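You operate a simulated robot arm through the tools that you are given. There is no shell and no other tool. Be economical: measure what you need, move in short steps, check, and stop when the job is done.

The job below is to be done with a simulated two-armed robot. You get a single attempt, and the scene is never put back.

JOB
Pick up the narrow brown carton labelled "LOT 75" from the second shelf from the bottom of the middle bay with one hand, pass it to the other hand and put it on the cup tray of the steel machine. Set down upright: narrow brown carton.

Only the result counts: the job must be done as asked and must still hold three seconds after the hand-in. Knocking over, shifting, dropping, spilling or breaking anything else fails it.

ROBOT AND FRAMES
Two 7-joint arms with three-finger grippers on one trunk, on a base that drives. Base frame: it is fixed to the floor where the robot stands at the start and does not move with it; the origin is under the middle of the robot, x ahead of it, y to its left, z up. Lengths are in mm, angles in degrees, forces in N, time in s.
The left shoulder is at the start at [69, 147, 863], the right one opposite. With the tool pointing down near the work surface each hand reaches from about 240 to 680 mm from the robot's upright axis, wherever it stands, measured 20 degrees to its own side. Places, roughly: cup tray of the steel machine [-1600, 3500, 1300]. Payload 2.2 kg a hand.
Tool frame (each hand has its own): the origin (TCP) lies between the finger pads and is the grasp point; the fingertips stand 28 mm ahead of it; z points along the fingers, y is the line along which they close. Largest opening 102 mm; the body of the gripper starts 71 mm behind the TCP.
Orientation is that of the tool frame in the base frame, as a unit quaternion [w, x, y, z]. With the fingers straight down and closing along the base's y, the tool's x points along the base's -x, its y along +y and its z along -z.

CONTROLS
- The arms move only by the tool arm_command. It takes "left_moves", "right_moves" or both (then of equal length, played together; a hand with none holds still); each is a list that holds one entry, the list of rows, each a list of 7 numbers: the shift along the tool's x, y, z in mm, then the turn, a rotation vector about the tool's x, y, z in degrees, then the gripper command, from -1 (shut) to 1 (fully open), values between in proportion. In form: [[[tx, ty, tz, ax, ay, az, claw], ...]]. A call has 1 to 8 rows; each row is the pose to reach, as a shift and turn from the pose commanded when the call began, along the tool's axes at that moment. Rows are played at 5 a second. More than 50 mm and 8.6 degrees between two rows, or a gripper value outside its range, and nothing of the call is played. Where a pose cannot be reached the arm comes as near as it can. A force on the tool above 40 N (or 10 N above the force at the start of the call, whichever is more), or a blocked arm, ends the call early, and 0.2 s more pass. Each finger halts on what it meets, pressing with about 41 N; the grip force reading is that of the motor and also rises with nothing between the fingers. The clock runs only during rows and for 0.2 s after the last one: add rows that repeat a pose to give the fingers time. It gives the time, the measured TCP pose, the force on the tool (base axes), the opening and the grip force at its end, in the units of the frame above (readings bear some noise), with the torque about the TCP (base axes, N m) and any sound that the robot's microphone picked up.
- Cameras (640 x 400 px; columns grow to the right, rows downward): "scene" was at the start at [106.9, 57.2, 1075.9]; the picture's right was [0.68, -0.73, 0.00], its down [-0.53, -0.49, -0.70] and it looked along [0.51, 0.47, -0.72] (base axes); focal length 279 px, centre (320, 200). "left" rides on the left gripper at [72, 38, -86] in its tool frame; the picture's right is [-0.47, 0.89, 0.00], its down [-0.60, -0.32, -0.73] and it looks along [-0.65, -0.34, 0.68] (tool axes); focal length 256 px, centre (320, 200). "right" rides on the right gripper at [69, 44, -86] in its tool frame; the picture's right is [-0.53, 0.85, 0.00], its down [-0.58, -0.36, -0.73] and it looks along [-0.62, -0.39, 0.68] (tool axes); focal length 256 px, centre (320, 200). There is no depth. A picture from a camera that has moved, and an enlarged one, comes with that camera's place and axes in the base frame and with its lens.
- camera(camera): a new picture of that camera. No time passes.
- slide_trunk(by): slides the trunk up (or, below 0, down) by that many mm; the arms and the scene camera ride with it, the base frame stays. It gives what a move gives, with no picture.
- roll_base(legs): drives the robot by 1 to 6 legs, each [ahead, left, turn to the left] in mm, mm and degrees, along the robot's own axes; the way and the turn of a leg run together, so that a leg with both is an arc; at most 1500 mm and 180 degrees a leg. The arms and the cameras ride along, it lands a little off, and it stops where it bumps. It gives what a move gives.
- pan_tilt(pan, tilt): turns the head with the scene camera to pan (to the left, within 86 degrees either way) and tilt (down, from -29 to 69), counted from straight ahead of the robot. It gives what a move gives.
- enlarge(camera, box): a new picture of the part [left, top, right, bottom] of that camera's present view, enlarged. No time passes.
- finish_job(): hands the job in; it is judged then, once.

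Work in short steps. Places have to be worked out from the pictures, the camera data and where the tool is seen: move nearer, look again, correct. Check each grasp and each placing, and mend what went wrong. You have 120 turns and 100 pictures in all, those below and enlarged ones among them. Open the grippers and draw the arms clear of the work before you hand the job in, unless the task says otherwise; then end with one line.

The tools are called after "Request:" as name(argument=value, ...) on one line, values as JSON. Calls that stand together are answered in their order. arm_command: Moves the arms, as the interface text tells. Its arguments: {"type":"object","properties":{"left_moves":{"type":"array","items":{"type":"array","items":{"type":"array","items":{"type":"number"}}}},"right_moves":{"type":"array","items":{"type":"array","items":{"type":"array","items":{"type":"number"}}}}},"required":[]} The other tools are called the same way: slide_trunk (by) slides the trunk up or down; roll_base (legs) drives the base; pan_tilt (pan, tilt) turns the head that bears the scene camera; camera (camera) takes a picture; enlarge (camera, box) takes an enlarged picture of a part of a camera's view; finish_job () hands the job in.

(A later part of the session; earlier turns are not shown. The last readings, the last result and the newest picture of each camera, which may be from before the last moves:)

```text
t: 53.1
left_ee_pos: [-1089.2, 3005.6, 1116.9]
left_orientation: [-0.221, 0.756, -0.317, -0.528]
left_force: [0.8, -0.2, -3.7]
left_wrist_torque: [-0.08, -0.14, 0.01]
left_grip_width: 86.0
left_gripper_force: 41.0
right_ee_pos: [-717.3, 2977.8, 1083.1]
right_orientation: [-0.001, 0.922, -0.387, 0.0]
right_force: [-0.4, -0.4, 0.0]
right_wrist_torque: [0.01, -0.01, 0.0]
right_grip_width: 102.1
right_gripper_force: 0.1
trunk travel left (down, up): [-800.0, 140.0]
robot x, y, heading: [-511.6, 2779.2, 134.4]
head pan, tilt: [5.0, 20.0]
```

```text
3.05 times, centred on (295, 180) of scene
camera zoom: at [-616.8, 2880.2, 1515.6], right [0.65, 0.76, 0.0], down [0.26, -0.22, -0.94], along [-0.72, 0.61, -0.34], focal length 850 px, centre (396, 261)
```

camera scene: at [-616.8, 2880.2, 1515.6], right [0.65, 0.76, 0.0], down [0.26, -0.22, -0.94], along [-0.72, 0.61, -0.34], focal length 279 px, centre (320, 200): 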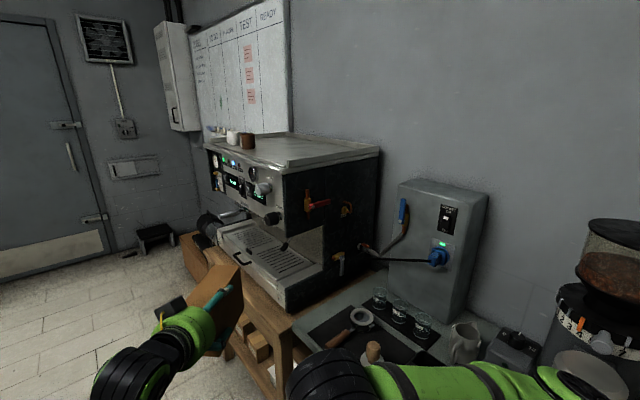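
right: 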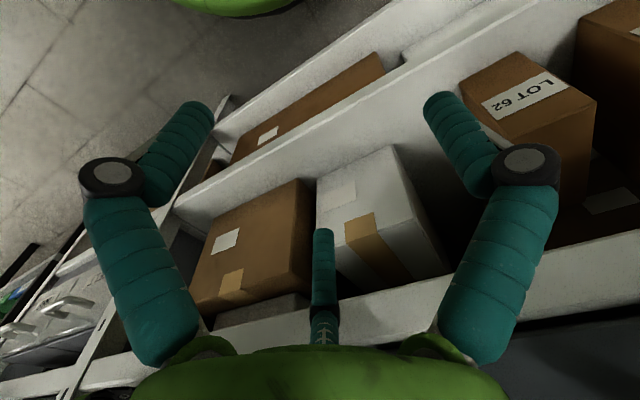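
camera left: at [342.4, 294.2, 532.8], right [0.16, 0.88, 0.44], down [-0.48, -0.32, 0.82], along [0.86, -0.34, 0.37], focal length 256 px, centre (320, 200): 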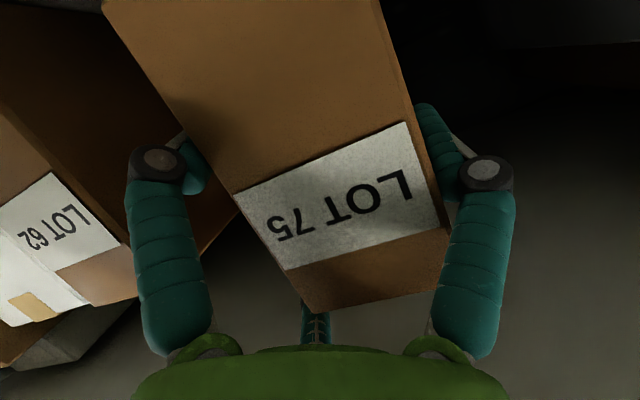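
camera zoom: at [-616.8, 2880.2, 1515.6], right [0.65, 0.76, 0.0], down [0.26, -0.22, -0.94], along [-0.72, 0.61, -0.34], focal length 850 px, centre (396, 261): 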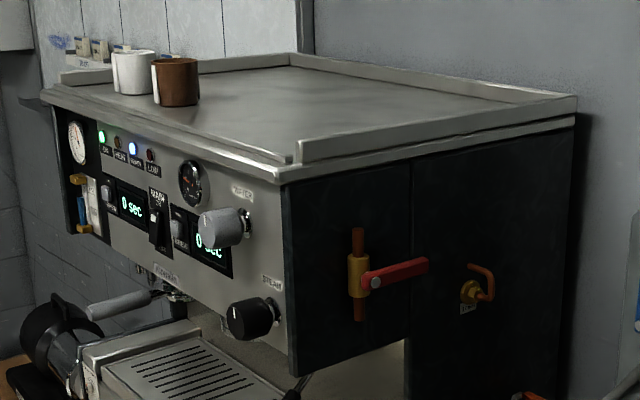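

The machine top is a railed tray (front-right corner ≈ [-1349, 3350, 1300]), with two cups at its front left and free room on the right. I back off a little for space and start the handover: left hand yaws to the right while the right hand pitches up and moves outward.

Request:
roll_base(legs=[[-250, 0, 0]])

Request:
arm_command(left_moves=[[[2, -10, -6, 5.3, 0, 1.92, -1], [4, -19, -12, 10.6, 0, 3.85, -1], [6, -29, -18, 15.9, 0, 5.77, -1], [8, -38, -24, 21.2, 0, 7.7, -1], [11, -48, -30, 26.4, 0, 9.6, -1], [13, -57, -35, 31.7, 0, 11.5, -1], [15, -67, -41, 37, 0, 13.5, -1], [17, -76, -47, 42.3, 0, 15.4, -1]]], right_moves=[[[-18, -26, 0, 0, -8.5, 0, 1], [-36, -52, 0, 0, -17, 0, 1], [-54, -79, 0, 0, -25.5, 0, 1], [-72, -105, 0, 0, -34, 0, 1], [-90, -131, 0, 0, -42.5, 0, 1], [-108, -157, 0, 0, -51, 0, 1], [-127, -184, 0, 0, -59.5, 0, 1], [-145, -210, 0, 0, -68, 0, 1]]])

Request:
pan_tilt(pan=0, tilt=35)

Request:
camera(camera="scene")

```text
t: 55.0
left_ee_pos: [-918.0, 2827.6, 1115.0]
left_orientation: [-0.219, 0.757, -0.315, -0.529]
left_force: [0.0, 0.1, -3.3]
left_wrist_torque: [-0.07, -0.13, -0.01]
left_grip_width: 86.1
left_gripper_force: 41.1
right_ee_pos: [-544.5, 2803.6, 1083.9]
right_orientation: [0.0, 0.923, -0.385, 0.0]
right_force: [0.3, 0.4, -0.1]
right_wrist_torque: [0.01, -0.01, 0.01]
right_grip_width: 102.0
right_gripper_force: 0.0
trunk travel left (down, up): [-800.0, 140.0]
robot x, y, heading: [-335.3, 2607.6, 134.7]
head pan, tilt: [5.0, 20.0]
```

```text
t: 56.8
left_ee_pos: [-832.9, 2841.3, 1115.2]
left_orientation: [0.408, -0.579, 0.58, 0.403]
left_force: [-2.3, -0.5, -4.6]
left_wrist_torque: [-0.07, -0.06, -0.05]
left_grip_width: 85.9
left_gripper_force: 40.3
right_ee_pos: [-575.5, 3035.1, 1093.4]
right_orientation: [-0.217, 0.768, -0.322, -0.51]
right_force: [-0.1, 3.3, 3.0]
right_wrist_torque: [-0.29, -0.15, 0.1]
right_grip_width: 101.9
right_gripper_force: 0.1
right hand out of reach, approached as far as the arm can: row 3, 4, 5, 6, 7, 8
trunk travel left (down, up): [-800.0, 140.0]
robot x, y, heading: [-336.2, 2605.7, 134.7]
head pan, tilt: [5.0, 20.0]
```

```text
t: 57.5
left_ee_pos: [-827.2, 2844.0, 1118.1]
left_orientation: [0.406, -0.579, 0.581, 0.404]
left_force: [0.3, -0.6, -4.0]
left_wrist_torque: [-0.17, -0.04, -0.01]
left_grip_width: 85.9
left_gripper_force: 40.5
right_ee_pos: [-570.1, 3034.9, 1089.7]
right_orientation: [-0.212, 0.769, -0.326, -0.508]
right_force: [-0.3, 0.2, -0.4]
right_wrist_torque: [-0.01, 0.0, -0.01]
right_grip_width: 102.2
right_gripper_force: 0.1
trunk travel left (down, up): [-800.0, 140.0]
robot x, y, heading: [-335.7, 2605.3, 134.6]
head pan, tilt: [0.0, 35.0]
```

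```text
63 pictures are left
camera scene: at [-433.9, 2705.3, 1491.8], right [0.71, 0.71, 0.0], down [0.4, -0.41, -0.82], along [-0.58, 0.58, -0.57], focal length 279 px, centre (320, 200)
```

scene: 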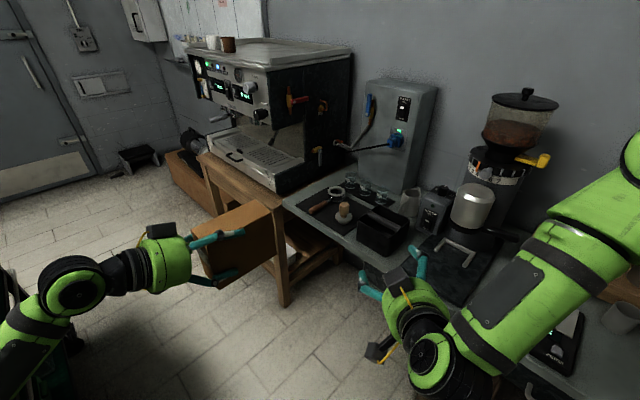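

Both hands went where wanted. Next: left yaws another 45° to point right, and the right hand yaws 45° to point left while staying out to the side.

Request:
arm_command(left_moves=[[[-2, -12, 6, 5.3, 0, 1.92, -1], [-4, -25, 12, 10.6, 0, 3.85, -1], [-6, -37, 18, 15.9, 0, 5.77, -1], [-9, -50, 24, 21.2, 0, 7.7, -1], [-11, -62, 30, 26.4, 0, 9.6, -1], [-13, -75, 36, 31.7, 0, 11.5, -1], [-15, -87, 42, 37, 0, 13.5, -1], [-17, -100, 48, 42.3, 0, 15.4, -1]]], right_moves=[[[1, -10, -2, -5.2, 0, -2.2, 1], [2, -20, -5, -10.4, 0, -4.4, 1], [3, -30, -7, -15.5, 0, -6.6, 1], [4, -40, -9, -20.7, 0, -8.8, 1], [5, -50, -11, -25.9, 0, -11, 1], [6, -56, -14, -31, 0, -13.2, 1], [7, -60, -16, -36.2, 0, -15.4, 1], [8, -65, -18, -41.4, 0, -17.6, 1]]])

Request:
camera(camera="scene")

```text
t: 59.3
left_ee_pos: [-730.5, 2897.8, 1117.0]
left_orientation: [0.53, -0.313, 0.758, 0.216]
left_force: [-0.8, 0.4, -3.6]
left_wrist_torque: [-0.13, 0.01, -0.06]
left_grip_width: 85.9
left_gripper_force: 40.7
right_ee_pos: [-516.9, 3072.7, 1090.6]
right_orientation: [-0.014, 0.831, -0.011, -0.556]
right_force: [0.3, 0.0, -0.5]
right_wrist_torque: [-0.01, 0.09, -0.02]
right_grip_width: 101.9
right_gripper_force: 0.0
right hand out of reach, approached as far as the arm can: row 1, 2, 3, 4, 5, 8
trunk travel left (down, up): [-800.0, 140.0]
robot x, y, heading: [-337.1, 2606.8, 134.8]
head pan, tilt: [0.0, 35.0]
```

```text
62 pictures are left
camera scene: at [-436.6, 2708.1, 1491.5], right [0.71, 0.71, 0.0], down [0.41, -0.41, -0.82], along [-0.58, 0.58, -0.58], focal length 279 px, centre (320, 200)
```

scene: 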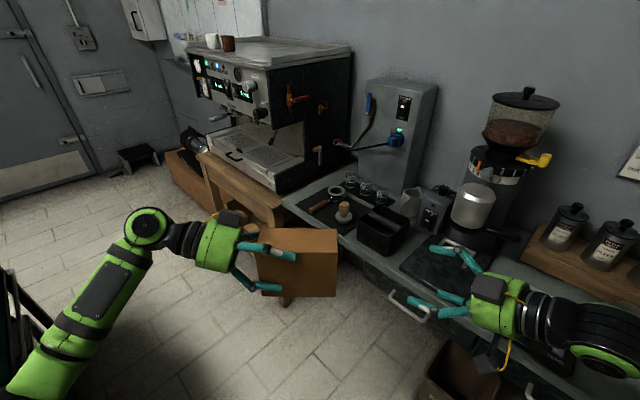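

The carton is held upright pointing right; the right hand needs 47° more yaw. I turn it now, staying back from the carton.

Request:
arm_command(right_moves=[[[-1, 1, 4, -5.4, 0, -2.2, 1], [-3, 2, 8, -10.8, 0, -4.5, 1], [-5, 4, 12, -16.2, 0, -6.7, 1], [-6, 5, 15, -21.6, 0, -8.9, 1], [-8, 6, 19, -27, 0, -11.1, 1], [-9, 7, 23, -32.4, 0, -13.3, 1], [-11, 9, 27, -37.8, 0, -15.6, 1], [-12, 10, 30, -43.2, 0, -17.8, 1]]])

Request:
camera(camera="scene")

Request:
camera(camera="right")

```text
t: 61.1
left_ee_pos: [-729.1, 2896.3, 1118.6]
left_orientation: [0.531, -0.313, 0.757, 0.218]
left_force: [1.1, 1.1, -3.9]
left_wrist_torque: [-0.12, 0.07, 0.0]
left_grip_width: 86.0
left_gripper_force: 40.9
right_ee_pos: [-575.9, 3063.8, 1080.7]
right_orientation: [0.215, 0.763, 0.332, -0.511]
right_force: [0.5, 0.5, 0.9]
right_wrist_torque: [-0.03, 0.01, 0.0]
right_grip_width: 102.0
right_gripper_force: 0.0
right hand out of reach, approached as far as the arm can: row 1, 2, 3, 4, 5, 6, 7, 8
trunk travel left (down, up): [-800.0, 140.0]
robot x, y, heading: [-330.3, 2606.9, 135.2]
head pan, tilt: [0.0, 35.0]
```

```text
61 pictures are left
camera scene: at [-434.2, 2706.2, 1491.6], right [0.71, 0.7, 0.0], down [0.41, -0.41, -0.82], along [-0.58, 0.58, -0.57], focal length 279 px, centre (320, 200)
```

scene: 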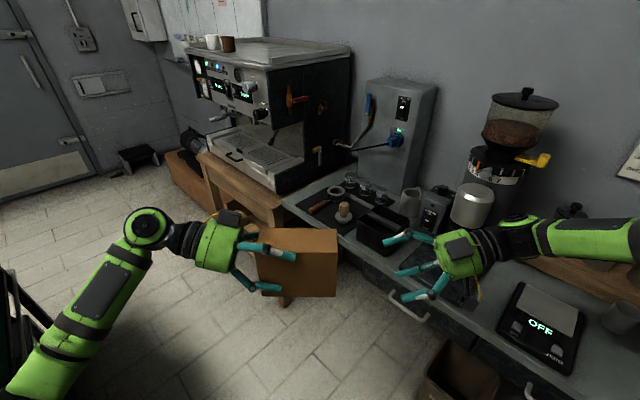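

```text
60 pictures are left
camera right: at [-471.2, 3110.2, 1049.9], right [0.48, -0.73, 0.48], down [0.05, 0.57, 0.82], along [-0.88, -0.36, 0.31], focal length 256 px, centre (320, 200)
```

right: 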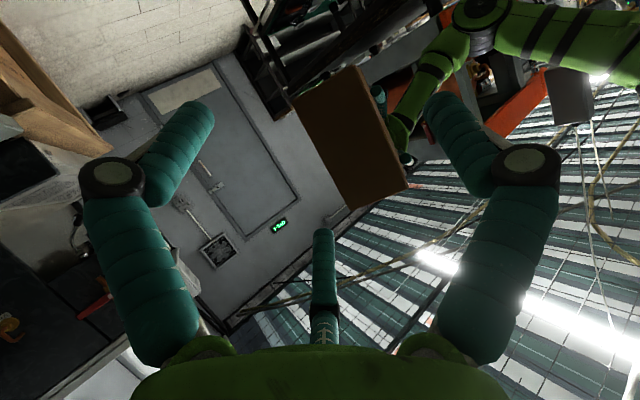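

The right camera's view of the carton matches my prediction within a few mm: centre ≈ [-712, 2926, 1100], 130 long, 60 wide. I bring the right hand in line to a pre-grasp 85 mm short, with small angle corrections.

Request:
arm_command(right_moves=[[[-15, -2, 15, 0.4, -0.6, 0.2, 1], [-29, -5, 30, 0.8, -1.2, 0.3, 1], [-44, -8, 45, 1.2, -1.9, 0.5, 1], [-59, -10, 61, 1.6, -2.5, 0.65, 1], [-59, -10, 61, 1.6, -2.5, 0.65, 1]]])

Request:
camera(camera="right")

Request:
enlarge(camera="scene", box=[200, 180, 480, 355])

```text
t: 62.3
left_ee_pos: [-727.9, 2897.2, 1117.5]
left_orientation: [0.53, -0.313, 0.757, 0.218]
left_force: [0.3, 0.1, -3.7]
left_wrist_torque: [-0.12, 0.09, -0.01]
left_grip_width: 85.9
left_gripper_force: 41.4
right_ee_pos: [-635.2, 3014.6, 1112.8]
right_orientation: [0.214, 0.758, 0.315, -0.53]
right_force: [-0.5, 0.1, 0.3]
right_wrist_torque: [-0.01, 0.01, 0.0]
right_grip_width: 101.7
right_gripper_force: 0.1
trunk travel left (down, up): [-800.0, 140.0]
robot x, y, heading: [-335.6, 2601.0, 134.9]
head pan, tilt: [0.0, 35.0]
```

```text
59 pictures are left
camera right: at [-530.9, 3056.8, 1077.8], right [0.47, -0.73, 0.49], down [0.09, 0.59, 0.8], along [-0.88, -0.33, 0.35], focal length 256 px, centre (320, 200)
```

right: 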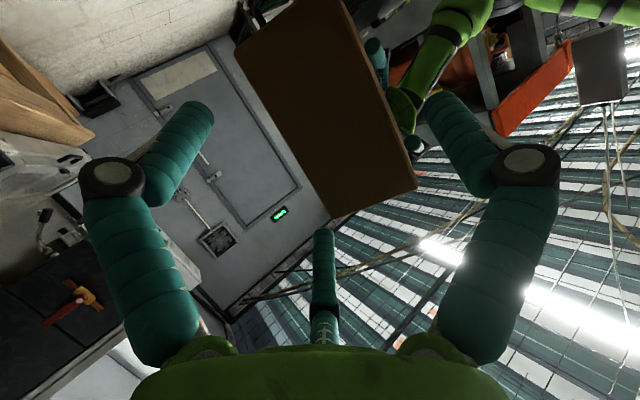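

```text
2.29 times, centred on (340, 268) of scene
camera zoom: at [-433.2, 2706.4, 1491.7], right [0.71, 0.7, 0.0], down [0.4, -0.41, -0.82], along [-0.58, 0.58, -0.57], focal length 637 px, centre (274, 46)
```

zoom: 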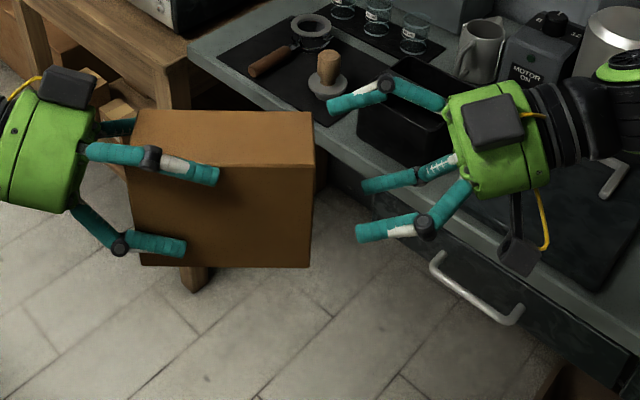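

Fingers and carton are clearly visible. From the right camera the carton's faces lie at −26/+35 mm on the hand's y, so I shift 11 mm toward −y to centre it in the three-finger opening, then go in 40 mm and check.

Request:
arm_command(right_moves=[[[0, -11, 0, 0, 0, 0, 1], [-7, -11, 19, 0, 0, 0, 1], [-14, -11, 38, 0, 0, 0, 1]]])

Request:
camera(camera="right")

Request:
enlarge(camera="scene", box=[200, 180, 480, 355])

```text
t: 63.1
left_ee_pos: [-729.1, 2894.8, 1117.3]
left_orientation: [0.53, -0.313, 0.757, 0.218]
left_force: [-0.3, -0.1, -3.9]
left_wrist_torque: [-0.1, 0.06, -0.03]
left_grip_width: 86.1
left_gripper_force: 40.7
right_ee_pos: [-674.1, 2992.3, 1114.1]
right_orientation: [0.213, 0.758, 0.315, -0.53]
right_force: [-0.2, -0.1, -0.2]
right_wrist_torque: [-0.01, -0.01, 0.01]
right_grip_width: 102.0
right_gripper_force: 0.0
trunk travel left (down, up): [-800.0, 140.0]
robot x, y, heading: [-335.1, 2608.5, 134.9]
head pan, tilt: [0.0, 35.0]
```

```text
57 pictures are left
camera right: at [-569.1, 3035.4, 1078.6], right [0.47, -0.74, 0.49], down [0.09, 0.59, 0.8], along [-0.88, -0.33, 0.35], focal length 256 px, centre (320, 200)
```

right: 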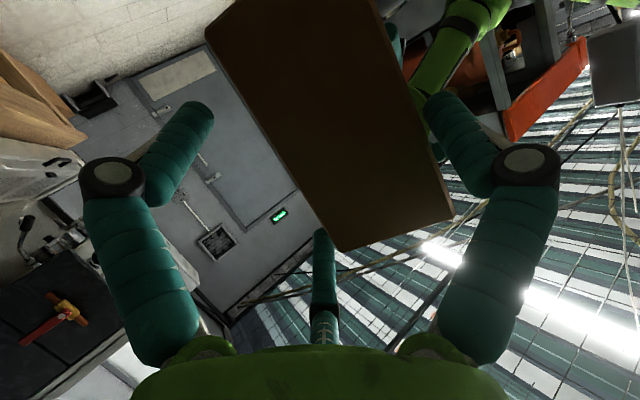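

```text
2.29 times, centred on (340, 268) of scene
camera zoom: at [-434.1, 2705.4, 1491.7], right [0.71, 0.71, 0.0], down [0.41, -0.41, -0.82], along [-0.58, 0.58, -0.57], focal length 637 px, centre (274, 46)
```

zoom: 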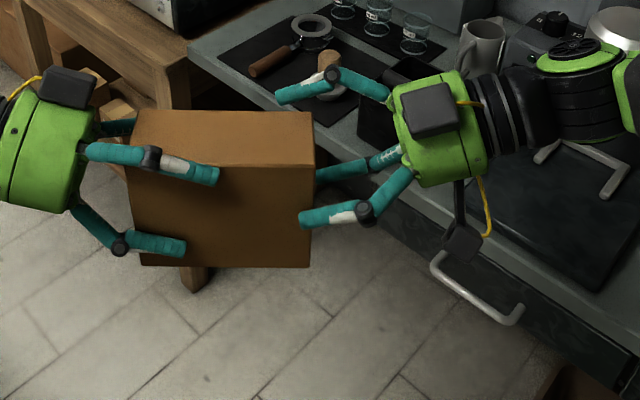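

Aligned well; edges at −15/+48. I shift back 1.5 mm and advance the remaining 45 mm.

Request:
arm_command(right_moves=[[[-5, 1.5, 14, 0, 0, 0, 1], [-10, 1.5, 28, 0, 0, 0, 1], [-15, 1.5, 42, 0, 0, 0, 1]]])

Request:
camera(camera="right")

Request:
enlarge(camera="scene", box=[200, 180, 480, 355])

```text
t: 63.9
left_ee_pos: [-727.6, 2896.1, 1119.0]
left_orientation: [0.53, -0.312, 0.758, 0.217]
left_force: [0.0, -0.5, -5.3]
left_wrist_torque: [-0.14, 0.1, 0.0]
left_grip_width: 86.1
left_gripper_force: 41.2
right_ee_pos: [-704.1, 2958.6, 1114.2]
right_orientation: [0.213, 0.758, 0.315, -0.53]
right_force: [-0.3, -1.0, -0.3]
right_wrist_torque: [-0.01, 0.0, -0.01]
right_grip_width: 102.0
right_gripper_force: 0.1
trunk travel left (down, up): [-800.0, 140.0]
robot x, y, heading: [-335.0, 2605.5, 134.7]
head pan, tilt: [0.0, 35.0]
```

```text
55 pictures are left
camera right: at [-601.6, 3001.5, 1078.5], right [0.47, -0.73, 0.49], down [0.09, 0.59, 0.8], along [-0.88, -0.33, 0.35], focal length 256 px, centre (320, 200)
```

right: 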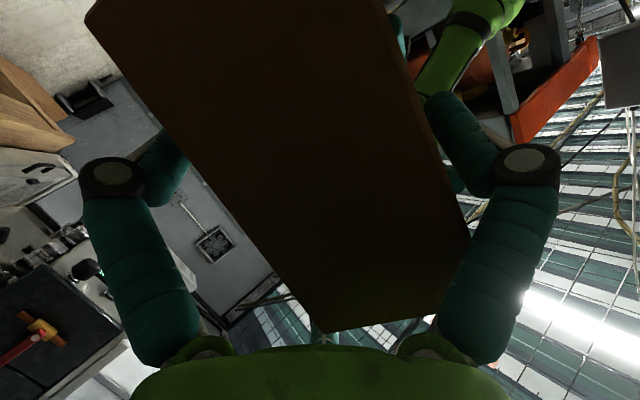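

```text
2.29 times, centred on (340, 268) of scene
camera zoom: at [-433.9, 2706.0, 1491.7], right [0.71, 0.7, 0.0], down [0.4, -0.41, -0.82], along [-0.58, 0.58, -0.57], focal length 637 px, centre (274, 46)
```

zoom: 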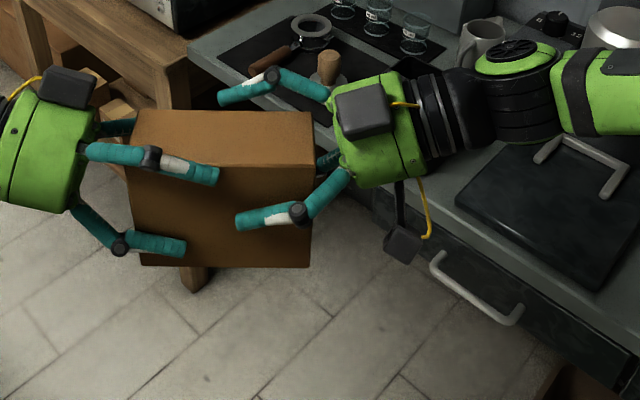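

Interleaved without contact. I close the right hand.

Request:
arm_command(right_moves=[[[0, 0, 0, 0, 0, 0, 0.8], [0, 0, 0, 0, 0, 0, 0.65], [0, 0, 0, 0, 0, 0, 0.4], [0, 0, 0, 0, 0, 0, 0], [0, 0, 0, 0, 0, 0, -1], [0, 0, 0, 0, 0, 0, -1]]])

Request:
enlarge(camera="scene", box=[200, 180, 480, 355])

```text
t: 65.3
left_ee_pos: [-731.3, 2896.3, 1116.4]
left_orientation: [0.528, -0.316, 0.757, 0.22]
left_force: [-26.3, -2.4, -6.1]
left_wrist_torque: [0.57, -0.51, 1.73]
left_grip_width: 86.3
left_gripper_force: 41.2
right_ee_pos: [-705.0, 2958.8, 1112.7]
right_orientation: [0.214, 0.758, 0.315, -0.529]
right_force: [26.7, 3.4, 2.7]
right_wrist_torque: [-0.93, 0.76, -0.15]
right_grip_width: 86.6
right_gripper_force: 40.8
trunk travel left (down, up): [-800.0, 140.0]
robot x, y, heading: [-334.8, 2610.3, 135.2]
head pan, tilt: [0.0, 35.0]
```

```text
2.29 times, centred on (340, 268) of scene
camera zoom: at [-433.4, 2706.2, 1491.7], right [0.71, 0.7, 0.0], down [0.4, -0.41, -0.82], along [-0.58, 0.58, -0.57], focal length 637 px, centre (274, 46)
```

zoom: 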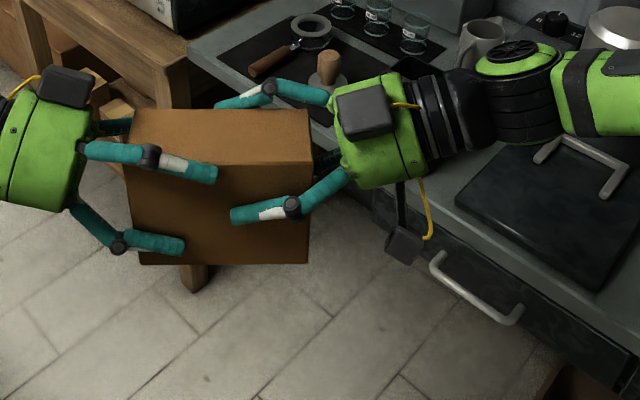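

Both hands hold it (right width 86.6, 41 N) with some internal load. I open the left hand gradually.

Request:
arm_command(left_moves=[[[0, 0, 0, 0, 0, 0, 0.7], [0, 0, 0, 0, 0, 0, 0.8], [0, 0, 0, 0, 0, 0, 0.9], [0, 0, 0, 0, 0, 0, 1], [0, 0, 0, 0, 0, 0, 1]]])

Request:
enlarge(camera="scene", box=[200, 180, 480, 355])

Request:
camera(camera="left")

```text
t: 66.5
left_ee_pos: [-727.7, 2896.1, 1119.1]
left_orientation: [0.53, -0.312, 0.758, 0.217]
left_force: [-0.2, 0.2, 0.3]
left_wrist_torque: [0.05, 0.01, 0.0]
left_grip_width: 102.0
left_gripper_force: 0.0
right_ee_pos: [-706.5, 2959.2, 1112.8]
right_orientation: [0.212, 0.759, 0.314, -0.53]
right_force: [0.1, 0.4, -1.1]
right_wrist_torque: [0.09, -0.01, 0.03]
right_grip_width: 86.8
right_gripper_force: 41.2
trunk travel left (down, up): [-800.0, 140.0]
robot x, y, heading: [-337.1, 2607.1, 134.7]
head pan, tilt: [0.0, 35.0]
```

```text
2.29 times, centred on (340, 268) of scene
camera zoom: at [-433.5, 2706.1, 1491.7], right [0.71, 0.7, 0.0], down [0.4, -0.41, -0.82], along [-0.58, 0.58, -0.57], focal length 637 px, centre (274, 46)
```

zoom: 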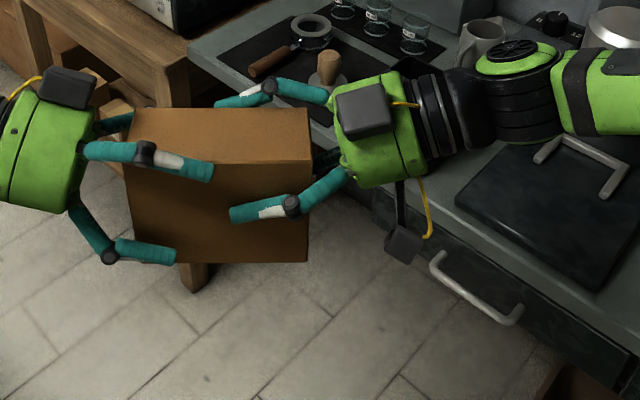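

```text
51 pictures are left
camera left: at [-828.6, 2848.6, 1078.2], right [-0.51, 0.74, 0.43], down [-0.12, -0.56, 0.82], along [0.85, 0.37, 0.37], focal length 256 px, centre (320, 200)
```

left: 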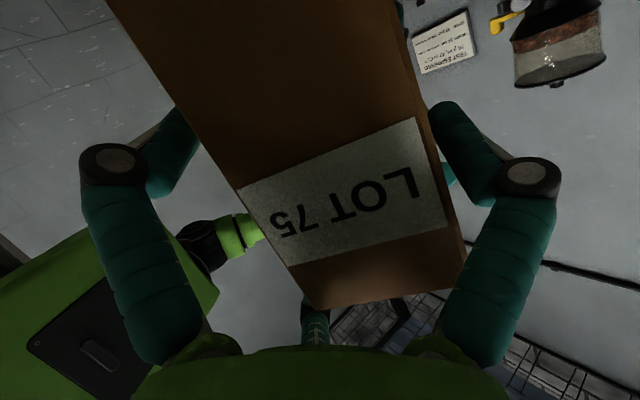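

The carton stays in the right hand; left fingers are clear. I withdraw the left hand straight back 120 mm.

Request:
arm_command(left_moves=[[[7, 0, -20, 0, 0, 0, 1], [17, 0, -47, 0, 0, 0, 1], [29, 0, -80, 0, 0, 0, 1], [41, 0, -113, 0, 0, 0, 1]]])

Request:
camera(camera="scene")

Request:
camera(camera="right")

```text
t: 67.5
left_ee_pos: [-814.8, 2812.5, 1116.6]
left_orientation: [0.53, -0.312, 0.758, 0.218]
left_force: [0.1, 0.3, 0.1]
left_wrist_torque: [0.0, -0.02, -0.01]
left_grip_width: 102.1
left_gripper_force: 0.1
right_ee_pos: [-706.9, 2959.1, 1112.8]
right_orientation: [0.213, 0.758, 0.315, -0.53]
right_force: [0.3, -0.4, 0.4]
right_wrist_torque: [0.15, -0.02, -0.01]
right_grip_width: 86.5
right_gripper_force: 41.4
trunk travel left (down, up): [-800.0, 140.0]
robot x, y, heading: [-332.8, 2603.0, 134.6]
head pan, tilt: [0.0, 35.0]
```

```text
50 pictures are left
camera scene: at [-434.4, 2705.1, 1491.7], right [0.71, 0.71, 0.0], down [0.41, -0.41, -0.82], along [-0.58, 0.58, -0.57], focal length 279 px, centre (320, 200)
```

scene: 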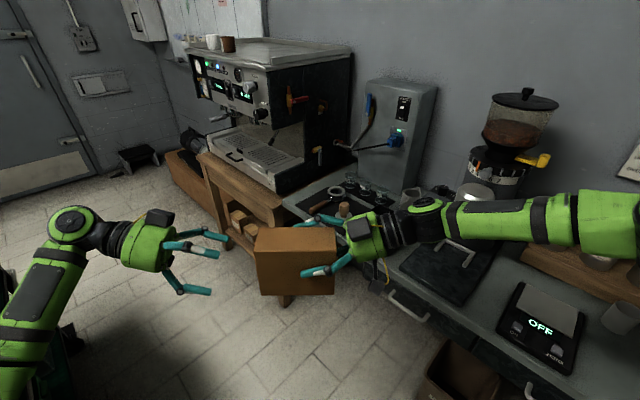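

```text
49 pictures are left
camera right: at [-601.7, 3001.1, 1078.4], right [0.47, -0.74, 0.49], down [0.09, 0.59, 0.8], along [-0.88, -0.33, 0.35], focal length 256 px, centre (320, 200)
```

right: 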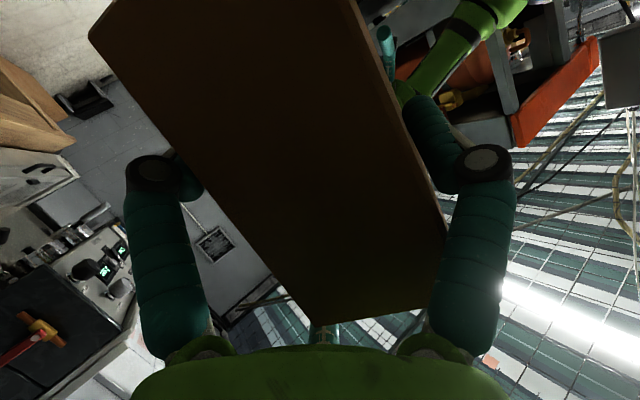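

The right hand holds the carton alone. Now I swing both hands back toward forward: right hand yaws −45° and the left hand yaws +45° away.

Request:
arm_command(left_moves=[[[5, -4, -13, -5.3, 0, -1.9, 1], [9, -8, -26, -10.6, 0, -3.9, 1], [14, -11, -39, -15.9, 0, -5.8, 1], [19, -15, -52, -21.2, 0, -7.7, 1], [24, -19, -64, -26.4, 0, -9.6, 1], [28, -23, -77, -31.7, 0, -11.5, 1], [33, -26, -90, -37, 0, -13.5, 1], [38, -30, -103, -42.3, 0, -15.4, 1]]], right_moves=[[[5, -4, -13, 5.3, 0, 1.9, -1], [9, -9, -26, 10.6, 0, 3.9, -1], [14, -13, -38, 15.9, 0, 5.8, -1], [19, -18, -51, 21.2, 0, 7.7, -1], [23, -22, -64, 26.4, 0, 9.6, -1], [28, -27, -77, 31.7, 0, 11.5, -1], [32, -31, -89, 37, 0, 13.5, -1], [37, -36, -101, 42.3, 0, 15.4, -1]]])

Request:
camera(camera="scene")

```text
t: 69.3
left_ee_pos: [-871.2, 2709.8, 1116.6]
left_orientation: [0.405, -0.579, 0.581, 0.404]
left_force: [0.5, 0.1, -0.2]
left_wrist_torque: [-0.02, 0.01, 0.01]
left_grip_width: 102.3
left_gripper_force: 0.1
right_ee_pos: [-651.6, 3061.3, 1112.9]
right_orientation: [-0.007, 0.819, 0.0, -0.574]
right_force: [0.7, -0.2, 0.6]
right_wrist_torque: [0.05, -0.15, 0.0]
right_grip_width: 86.5
right_gripper_force: 41.0
trunk travel left (down, up): [-800.0, 140.0]
robot x, y, heading: [-336.4, 2607.6, 134.9]
head pan, tilt: [0.0, 35.0]
```

```text
48 pictures are left
camera scene: at [-432.3, 2705.8, 1491.8], right [0.71, 0.7, 0.0], down [0.4, -0.41, -0.82], along [-0.58, 0.58, -0.57], focal length 279 px, centre (320, 200)
```

scene: 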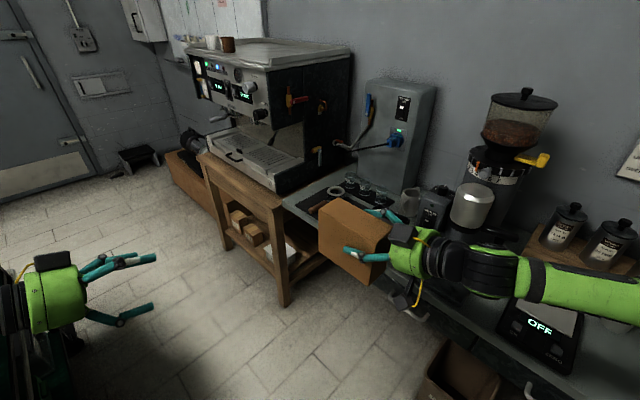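

Continue the other 45° for both hands.

Request:
arm_command(left_moves=[[[4, 2, -10, -5.3, 0, -1.9, 1], [8, 4, -20, -10.6, 0, -3.9, 1], [11, 6, -31, -15.9, 0, -5.8, 1], [15, 8, -41, -21.2, 0, -7.7, 1], [19, 10, -51, -26.4, 0, -9.6, 1], [23, 12, -62, -31.7, 0, -11.5, 1], [26, 14, -72, -37, 0, -13.5, 1], [30, 16, -82, -42.3, 0, -15.4, 1]]], right_moves=[[[3, 0, -7, 5.3, 0, 1.9, -1], [5, 0, -14, 10.6, 0, 3.9, -1], [8, 0, -22, 15.9, 0, 5.8, -1], [10, 0, -29, 21.2, 0, 7.7, -1], [13, 0, -36, 26.4, 0, 9.6, -1], [16, 0, -43, 31.7, 0, 11.5, -1], [18, 0, -51, 37, 0, 13.5, -1], [21, 0, -58, 42.3, 0, 15.4, -1]]])

Request:
camera(camera="scene")

```text
t: 71.1
left_ee_pos: [-900.2, 2622.9, 1111.7]
left_orientation: [-0.22, 0.758, -0.314, -0.528]
left_force: [0.0, -0.1, 0.9]
left_wrist_torque: [0.04, -0.02, -0.07]
left_grip_width: 101.9
left_gripper_force: 0.1
left hand out of reach, approached as far as the arm can: row 8
right_ee_pos: [-541.6, 3123.0, 1127.8]
right_orientation: [-0.186, 0.773, -0.255, -0.55]
right_force: [-0.5, -1.0, -4.0]
right_wrist_torque: [-0.06, -0.15, -0.03]
right_grip_width: 86.3
right_gripper_force: 41.0
right hand out of reach, approached as far as the arm can: row 5, 6, 7, 8
trunk travel left (down, up): [-800.0, 140.0]
robot x, y, heading: [-329.8, 2608.3, 134.8]
head pan, tilt: [0.0, 35.0]
```

```text
47 pictures are left
camera scene: at [-435.1, 2704.8, 1491.7], right [0.71, 0.71, 0.0], down [0.41, -0.41, -0.82], along [-0.58, 0.58, -0.57], focal length 279 px, centre (320, 200)
```

scene: 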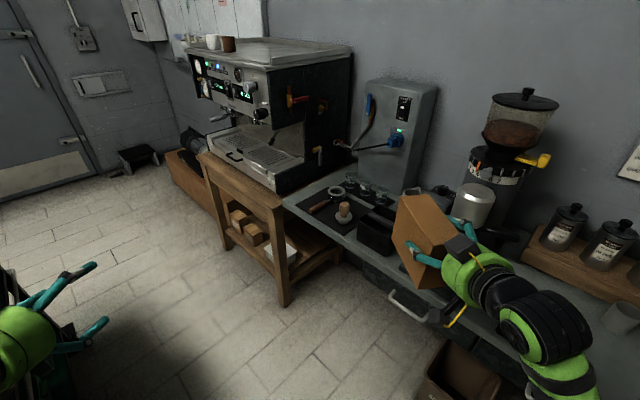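

The carton is upright in the right hand, pointing forward. I raise the trunk 130 and lift the right arm 160 so the carton's underside will clear the tray rails.

Request:
slide_trunk(by=130)

Request:
arm_command(right_moves=[[[-38, 0, -13, 0, 0, 0, -1], [-76, 0, -26, 0, 0, 0, -1], [-114, 0, -39, 0, 0, 0, -1], [-151, 0, -52, 0, 0, 0, -1]]])

Request:
camera(camera="scene")

```text
t: 72.7
left_ee_pos: [-898.3, 2623.7, 1242.3]
left_orientation: [-0.22, 0.756, -0.316, -0.529]
left_force: [0.4, -0.2, 0.2]
left_wrist_torque: [-0.02, 0.0, -0.02]
left_grip_width: 101.8
left_gripper_force: 0.0
right_ee_pos: [-541.7, 3124.1, 1258.6]
right_orientation: [-0.185, 0.772, -0.256, -0.551]
right_force: [0.8, 0.3, -4.4]
right_wrist_torque: [-0.02, -0.11, -0.01]
right_grip_width: 86.2
right_gripper_force: 40.9
trunk travel left (down, up): [-930.0, 10.0]
robot x, y, heading: [-337.0, 2609.1, 134.9]
head pan, tilt: [0.0, 35.0]
```

```text
t: 73.7
left_ee_pos: [-897.8, 2624.3, 1242.0]
left_orientation: [-0.22, 0.756, -0.315, -0.529]
left_force: [-0.2, -0.4, 0.8]
left_wrist_torque: [0.01, -0.01, -0.01]
left_grip_width: 102.0
left_gripper_force: 0.0
right_ee_pos: [-541.8, 3123.0, 1414.7]
right_orientation: [-0.184, 0.773, -0.256, -0.55]
right_force: [0.2, 0.0, -4.3]
right_wrist_torque: [-0.03, -0.12, 0.04]
right_grip_width: 86.2
right_gripper_force: 40.9
trunk travel left (down, up): [-930.0, 10.0]
robot x, y, heading: [-332.7, 2604.8, 134.8]
head pan, tilt: [0.0, 35.0]
```

```text
46 pictures are left
camera scene: at [-433.0, 2705.7, 1621.7], right [0.71, 0.7, 0.0], down [0.4, -0.41, -0.82], along [-0.58, 0.58, -0.57], focal length 279 px, centre (320, 200)
```

scene: 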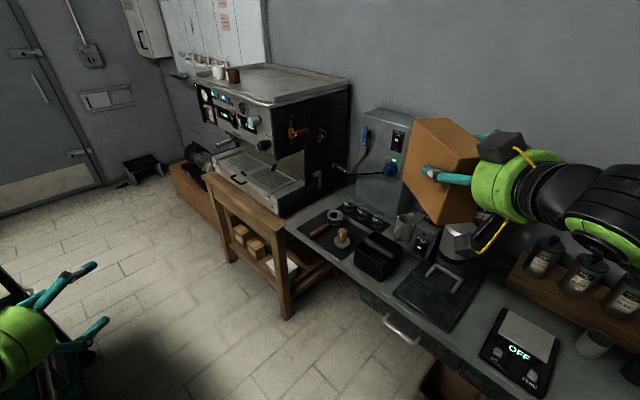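

Now a zoomed look at the tray from this higher view to refine its position.

Request:
enlarge(camera="scene", box=[180, 40, 370, 160])

```text
3.33 times, centred on (275, 100) of scene
camera zoom: at [-433.0, 2705.7, 1621.7], right [0.71, 0.7, 0.0], down [0.4, -0.41, -0.82], along [-0.58, 0.58, -0.57], focal length 929 px, centre (470, 533)
```

zoom: 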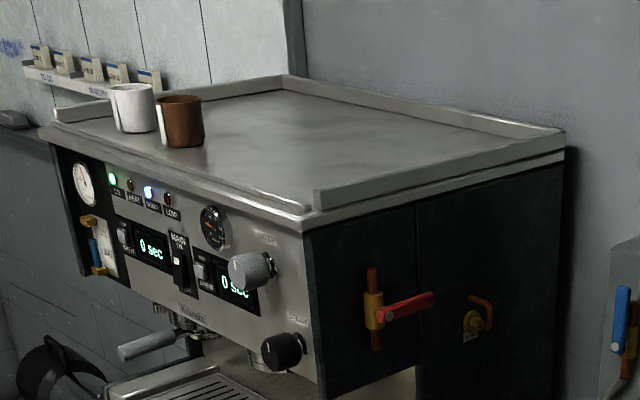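

Tray spans x −2060…−1347, y 3351…3857, floor z≈1300; cups are near x −1790 and beyond, so I aim at about [-1490, 3470]. I raise the hand 40 mm more, then drive forward and turn a little, staying clear of the cart corner.

Request:
arm_command(right_moves=[[[-19, 0, -7, 0, 0, 0, -1], [-38, 0, -13, 0, 0, 0, -1]]])

Request:
roll_base(legs=[[375, 0, 0], [0, 0, 11]])

Request:
camera(camera="scene")

```text
t: 74.3
left_ee_pos: [-898.7, 2622.8, 1242.5]
left_orientation: [-0.22, 0.756, -0.315, -0.529]
left_force: [0.3, -0.8, 0.0]
left_wrist_torque: [-0.02, 0.01, -0.02]
left_grip_width: 102.2
left_gripper_force: 0.0
right_ee_pos: [-540.5, 3122.4, 1456.5]
right_orientation: [-0.185, 0.773, -0.255, -0.55]
right_force: [0.0, -0.1, -4.1]
right_wrist_torque: [-0.03, -0.15, -0.01]
right_grip_width: 86.2
right_gripper_force: 41.3
trunk travel left (down, up): [-930.0, 10.0]
robot x, y, heading: [-336.0, 2607.3, 134.8]
head pan, tilt: [0.0, 35.0]
```

```text
t: 77.4
left_ee_pos: [-1153.9, 2774.1, 1242.9]
left_orientation: [-0.166, 0.784, -0.24, -0.548]
left_force: [0.2, -0.3, -0.4]
left_wrist_torque: [-0.01, -0.05, 0.03]
left_grip_width: 102.2
left_gripper_force: 0.1
right_ee_pos: [-902.3, 3336.6, 1456.5]
right_orientation: [-0.128, 0.795, -0.177, -0.566]
right_force: [0.2, 0.8, -4.2]
right_wrist_torque: [-0.04, -0.1, 0.01]
right_grip_width: 86.3
right_gripper_force: 41.1
trunk travel left (down, up): [-930.0, 10.0]
robot x, y, heading: [-597.1, 2867.4, 146.3]
head pan, tilt: [0.0, 35.0]
```

```text
44 pictures are left
camera scene: at [-712.5, 2948.3, 1621.7], right [0.56, 0.83, 0.0], down [0.48, -0.32, -0.82], along [-0.68, 0.45, -0.57], focal length 279 px, centre (320, 200)
```

scene: 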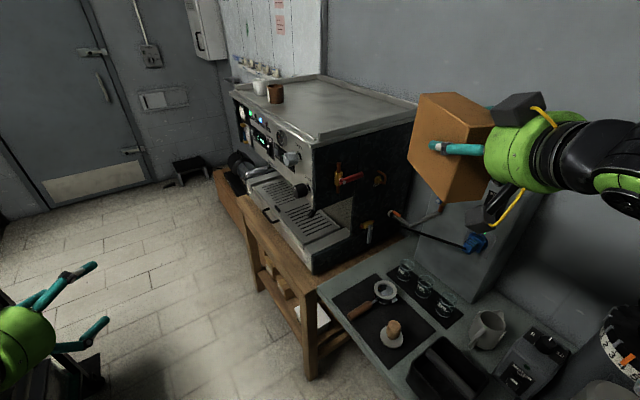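

Everything is clear; I drive the last stretch so the carton arrives just above the tray's right front.

Request:
roll_base(legs=[[415, 195, 0]])

Request:
pan_tilt(pan=-5, tilt=35)

Request:
camera(camera="scene")

Request:
camera(camera="right")

```text
t: 80.2
left_ee_pos: [-1603.0, 2856.0, 1243.0]
left_orientation: [-0.167, 0.783, -0.241, -0.548]
left_force: [1.3, -0.2, -0.4]
left_wrist_torque: [-0.02, -0.04, 0.02]
left_grip_width: 102.0
left_gripper_force: 0.0
right_ee_pos: [-1347.7, 3415.1, 1458.2]
right_orientation: [-0.132, 0.793, -0.181, -0.567]
right_force: [-0.6, -0.8, -3.3]
right_wrist_torque: [-0.02, -0.15, 0.05]
right_grip_width: 86.1
right_gripper_force: 41.3
trunk travel left (down, up): [-930.0, 10.0]
robot x, y, heading: [-1049.1, 2945.0, 146.0]
head pan, tilt: [0.0, 35.0]
```

```text
t: 80.8
left_ee_pos: [-1605.5, 2857.3, 1242.1]
left_orientation: [-0.168, 0.783, -0.241, -0.548]
left_force: [0.3, -0.5, 0.1]
left_wrist_torque: [-0.01, 0.01, -0.05]
left_grip_width: 102.0
left_gripper_force: 0.0
right_ee_pos: [-1349.3, 3416.5, 1456.9]
right_orientation: [-0.131, 0.794, -0.18, -0.566]
right_force: [-0.2, -0.2, -3.6]
right_wrist_torque: [-0.03, -0.13, 0.02]
right_grip_width: 86.1
right_gripper_force: 41.2
trunk travel left (down, up): [-930.0, 10.0]
robot x, y, heading: [-1047.2, 2947.4, 145.9]
head pan, tilt: [-5.0, 35.0]
```

```text
43 pictures are left
camera scene: at [-1158.3, 3032.6, 1621.7], right [0.63, 0.78, 0.0], down [0.44, -0.36, -0.82], along [-0.64, 0.52, -0.57], focal length 279 px, centre (320, 200)
```

scene: 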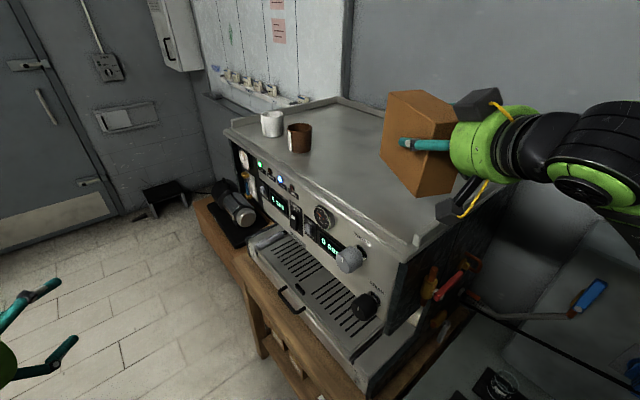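

```text
42 pictures are left
camera right: at [-1275.4, 3331.0, 1419.9], right [-0.53, -0.69, 0.5], down [0.61, 0.11, 0.78], along [-0.59, 0.72, 0.36], focal length 256 px, centre (320, 200)
```

right: 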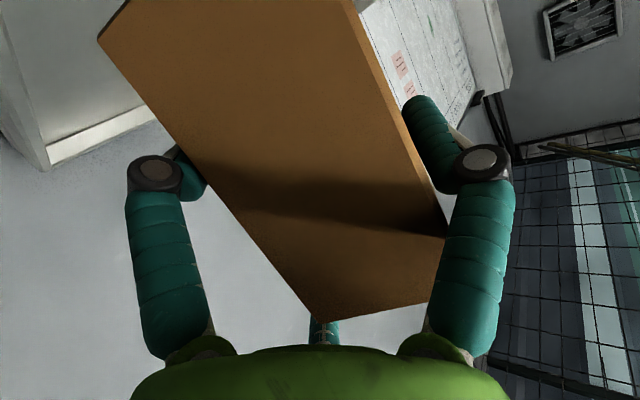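

The carton is over the tray's right front edge. I extend the arm 100 mm along its heading and correct the 1.3° pitch.

Request:
arm_command(right_moves=[[[-8, -1, 24, 0, 0.4, 0, -1], [-16, -2, 48, 0, 0.7, 0, -1], [-25, -3, 72, 0, 1, 0, -1], [-33, -4, 95, 0, 1.3, 0, -1]]])

Request:
camera(camera="scene")

```text
t: 81.8
left_ee_pos: [-1606.1, 2857.2, 1242.9]
left_orientation: [-0.169, 0.783, -0.243, -0.547]
left_force: [-0.9, 0.8, -0.2]
left_wrist_torque: [-0.02, 0.01, 0.01]
left_grip_width: 102.0
left_gripper_force: 0.1
right_ee_pos: [-1440.8, 3462.4, 1454.9]
right_orientation: [-0.129, 0.801, -0.181, -0.556]
right_force: [-0.1, 0.5, -4.0]
right_wrist_torque: [-0.02, -0.15, -0.02]
right_grip_width: 86.0
right_gripper_force: 41.2
trunk travel left (down, up): [-930.0, 10.0]
robot x, y, heading: [-1045.9, 2944.6, 146.1]
head pan, tilt: [-5.0, 35.0]
```

```text
41 pictures are left
camera scene: at [-1161.0, 3033.2, 1621.5], right [0.63, 0.78, 0.0], down [0.45, -0.36, -0.82], along [-0.63, 0.52, -0.57], focal length 279 px, centre (320, 200)
```

scene: 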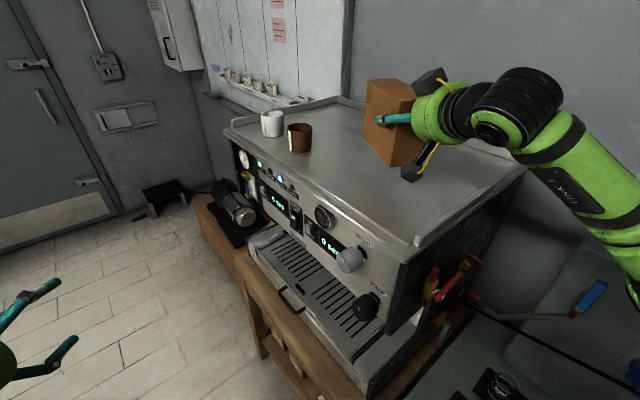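

To keep the wrist camera clear of the right rail, I go 60 mm farther in, then lower 50 mm and check.

Request:
arm_command(right_moves=[[[-10, 0, 28, 0, 0, 0, -1], [-21, 0, 56, 0, 0, 0, -1], [3, 0, 65, 0, 0, 0, -1], [26, 0, 73, 0, 0, 0, -1]]])

Request:
pan_tilt(pan=-6, tilt=28)

Request:
enlarge(camera="scene", box=[260, 80, 520, 280])

Request:
camera(camera="right")

```text
t: 82.8
left_ee_pos: [-1604.5, 2856.4, 1243.0]
left_orientation: [-0.168, 0.783, -0.242, -0.548]
left_force: [-0.4, -0.5, -0.6]
left_wrist_torque: [-0.02, 0.0, 0.03]
left_grip_width: 102.0
left_gripper_force: 0.1
right_ee_pos: [-1492.3, 3491.5, 1407.0]
right_orientation: [-0.129, 0.799, -0.182, -0.558]
right_force: [-0.4, 0.7, -3.5]
right_wrist_torque: [0.04, -0.13, 0.01]
right_grip_width: 86.0
right_gripper_force: 40.9
trunk travel left (down, up): [-930.0, 10.0]
robot x, y, heading: [-1046.9, 2946.8, 145.7]
head pan, tilt: [-5.0, 35.0]
```

```text
t: 83.5
left_ee_pos: [-1605.8, 2857.5, 1241.4]
left_orientation: [-0.168, 0.783, -0.242, -0.547]
left_force: [0.1, -0.1, 0.2]
left_wrist_torque: [0.04, 0.0, -0.01]
left_grip_width: 101.8
left_gripper_force: 0.1
right_ee_pos: [-1491.9, 3491.2, 1408.4]
right_orientation: [-0.13, 0.8, -0.182, -0.556]
right_force: [-0.7, 0.6, -4.5]
right_wrist_torque: [-0.03, -0.15, -0.03]
right_grip_width: 86.1
right_gripper_force: 41.5
trunk travel left (down, up): [-930.0, 10.0]
robot x, y, heading: [-1048.7, 2943.2, 145.7]
head pan, tilt: [-6.0, 28.0]
```

```text
2.00 times, centred on (390, 180) of scene
camera zoom: at [-1160.4, 3036.4, 1632.6], right [0.64, 0.76, 0.0], down [0.36, -0.3, -0.88], along [-0.67, 0.57, -0.47], focal length 558 px, centre (180, 240)
```

zoom: 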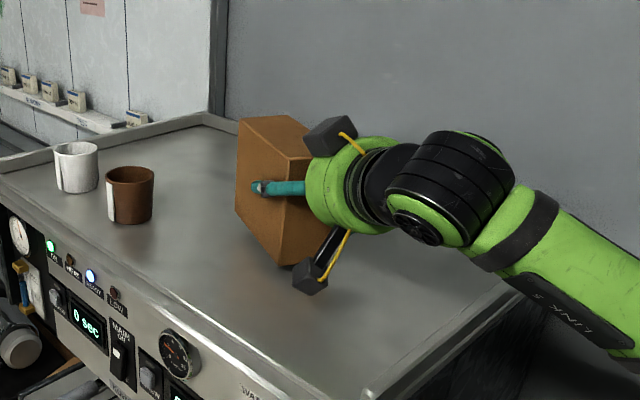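

```text
39 pictures are left
camera right: at [-1418.0, 3406.4, 1373.4], right [-0.54, -0.68, 0.5], down [0.59, 0.11, 0.8], along [-0.6, 0.72, 0.34], focal length 256 px, centre (320, 200)
```

right: 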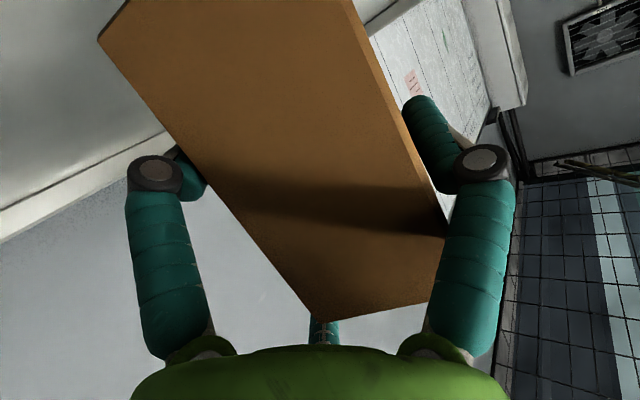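

Carton is over the tray with about 35–40 mm left. I lower 28 mm slowly.

Request:
arm_command(right_moves=[[[7, 0, 2.5, 0, 0, 0, -1], [13, 0, 5, 0, 0, 0, -1], [20, 0, 7.5, 0, 0, 0, -1], [26, 0, 10, 0, 0, 0, -1]]])

Request:
enlarge(camera="scene", box=[340, 120, 480, 230])

```text
t: 84.5
left_ee_pos: [-1604.8, 2854.7, 1244.2]
left_orientation: [-0.168, 0.783, -0.24, -0.549]
left_force: [0.6, 0.3, 0.5]
left_wrist_torque: [-0.02, -0.04, 0.0]
left_grip_width: 101.9
left_gripper_force: 0.0
right_ee_pos: [-1491.0, 3489.1, 1393.0]
right_orientation: [-0.132, 0.792, -0.181, -0.568]
right_force: [-8.4, 7.6, 33.6]
right_wrist_torque: [-1.02, -0.11, -0.26]
right_grip_width: 86.6
right_gripper_force: 40.8
trunk travel left (down, up): [-930.0, 10.0]
robot x, y, heading: [-1048.2, 2948.0, 146.2]
head pan, tilt: [-6.0, 28.0]
```

```text
3.64 times, centred on (410, 175) of scene
camera zoom: at [-1158.7, 3032.9, 1633.7], right [0.64, 0.76, 0.0], down [0.36, -0.3, -0.88], along [-0.68, 0.57, -0.47], focal length 1014 px, centre (-7, 291)
```

zoom: 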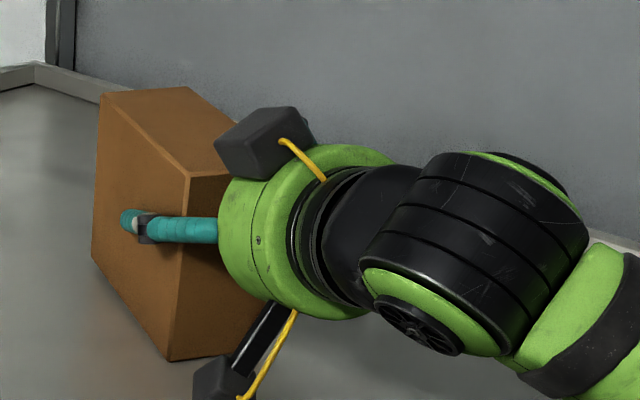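

Contact: the force shows the carton resting on the tray (floor z≈1320, consistent with the picture), rear edge first. I back off about 9 mm to relieve the push and re-read.

Request:
arm_command(right_moves=[[[-4, 0, -1.5, 0, 0, 0, -1], [-8.5, 0, -3, 0, 0, 0, -1], [-8.5, 0, -3, 0, 0, 0, -1]]])

Request:
enlarge(camera="scene", box=[340, 120, 480, 230])

```text
t: 85.3
left_ee_pos: [-1604.9, 2854.2, 1242.8]
left_orientation: [-0.168, 0.783, -0.24, -0.549]
left_force: [0.0, -0.3, 0.2]
left_wrist_torque: [0.0, -0.04, -0.03]
left_grip_width: 102.2
left_gripper_force: 0.2
right_ee_pos: [-1492.9, 3490.0, 1392.9]
right_orientation: [-0.13, 0.799, -0.182, -0.559]
right_force: [-3.2, 1.9, 11.8]
right_wrist_torque: [0.25, 1.8, -0.25]
right_grip_width: 86.1
right_gripper_force: 41.0
trunk travel left (down, up): [-930.0, 10.0]
robot x, y, heading: [-1049.3, 2945.4, 145.9]
head pan, tilt: [-6.0, 28.0]
```

```text
3.64 times, centred on (410, 175) of scene
camera zoom: at [-1159.0, 3033.8, 1632.8], right [0.64, 0.76, 0.0], down [0.36, -0.3, -0.88], along [-0.68, 0.57, -0.47], focal length 1014 px, centre (-7, 291)
```

zoom: 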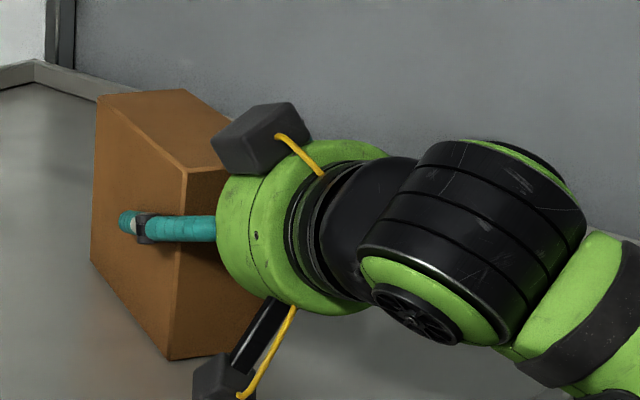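

Now the far end presses (contact ≈92 mm ahead), so the level pitch lies between the two; I pitch up 0.8° and lift 2 mm.

Request:
arm_command(right_moves=[[[-1, 0, -0.4, 0, -0.4, 0, -1], [-2, 0, -0.7, 0, -0.8, 0, -1], [-2, 0, -0.7, 0, -0.8, 0, -1]]])

```text
t: 86.1
left_ee_pos: [-1603.1, 2855.8, 1242.7]
left_orientation: [-0.168, 0.783, -0.241, -0.549]
left_force: [-0.2, 0.5, -0.4]
left_wrist_torque: [0.01, 0.02, -0.01]
left_grip_width: 102.2
left_gripper_force: 0.0
right_ee_pos: [-1490.9, 3489.0, 1391.3]
right_orientation: [-0.131, 0.797, -0.181, -0.561]
right_force: [0.4, 0.2, 7.4]
right_wrist_torque: [-0.58, -0.31, 0.0]
right_grip_width: 86.2
right_gripper_force: 40.9
trunk travel left (down, up): [-930.0, 10.0]
robot x, y, heading: [-1047.1, 2947.5, 145.9]
head pan, tilt: [-6.0, 28.0]
```

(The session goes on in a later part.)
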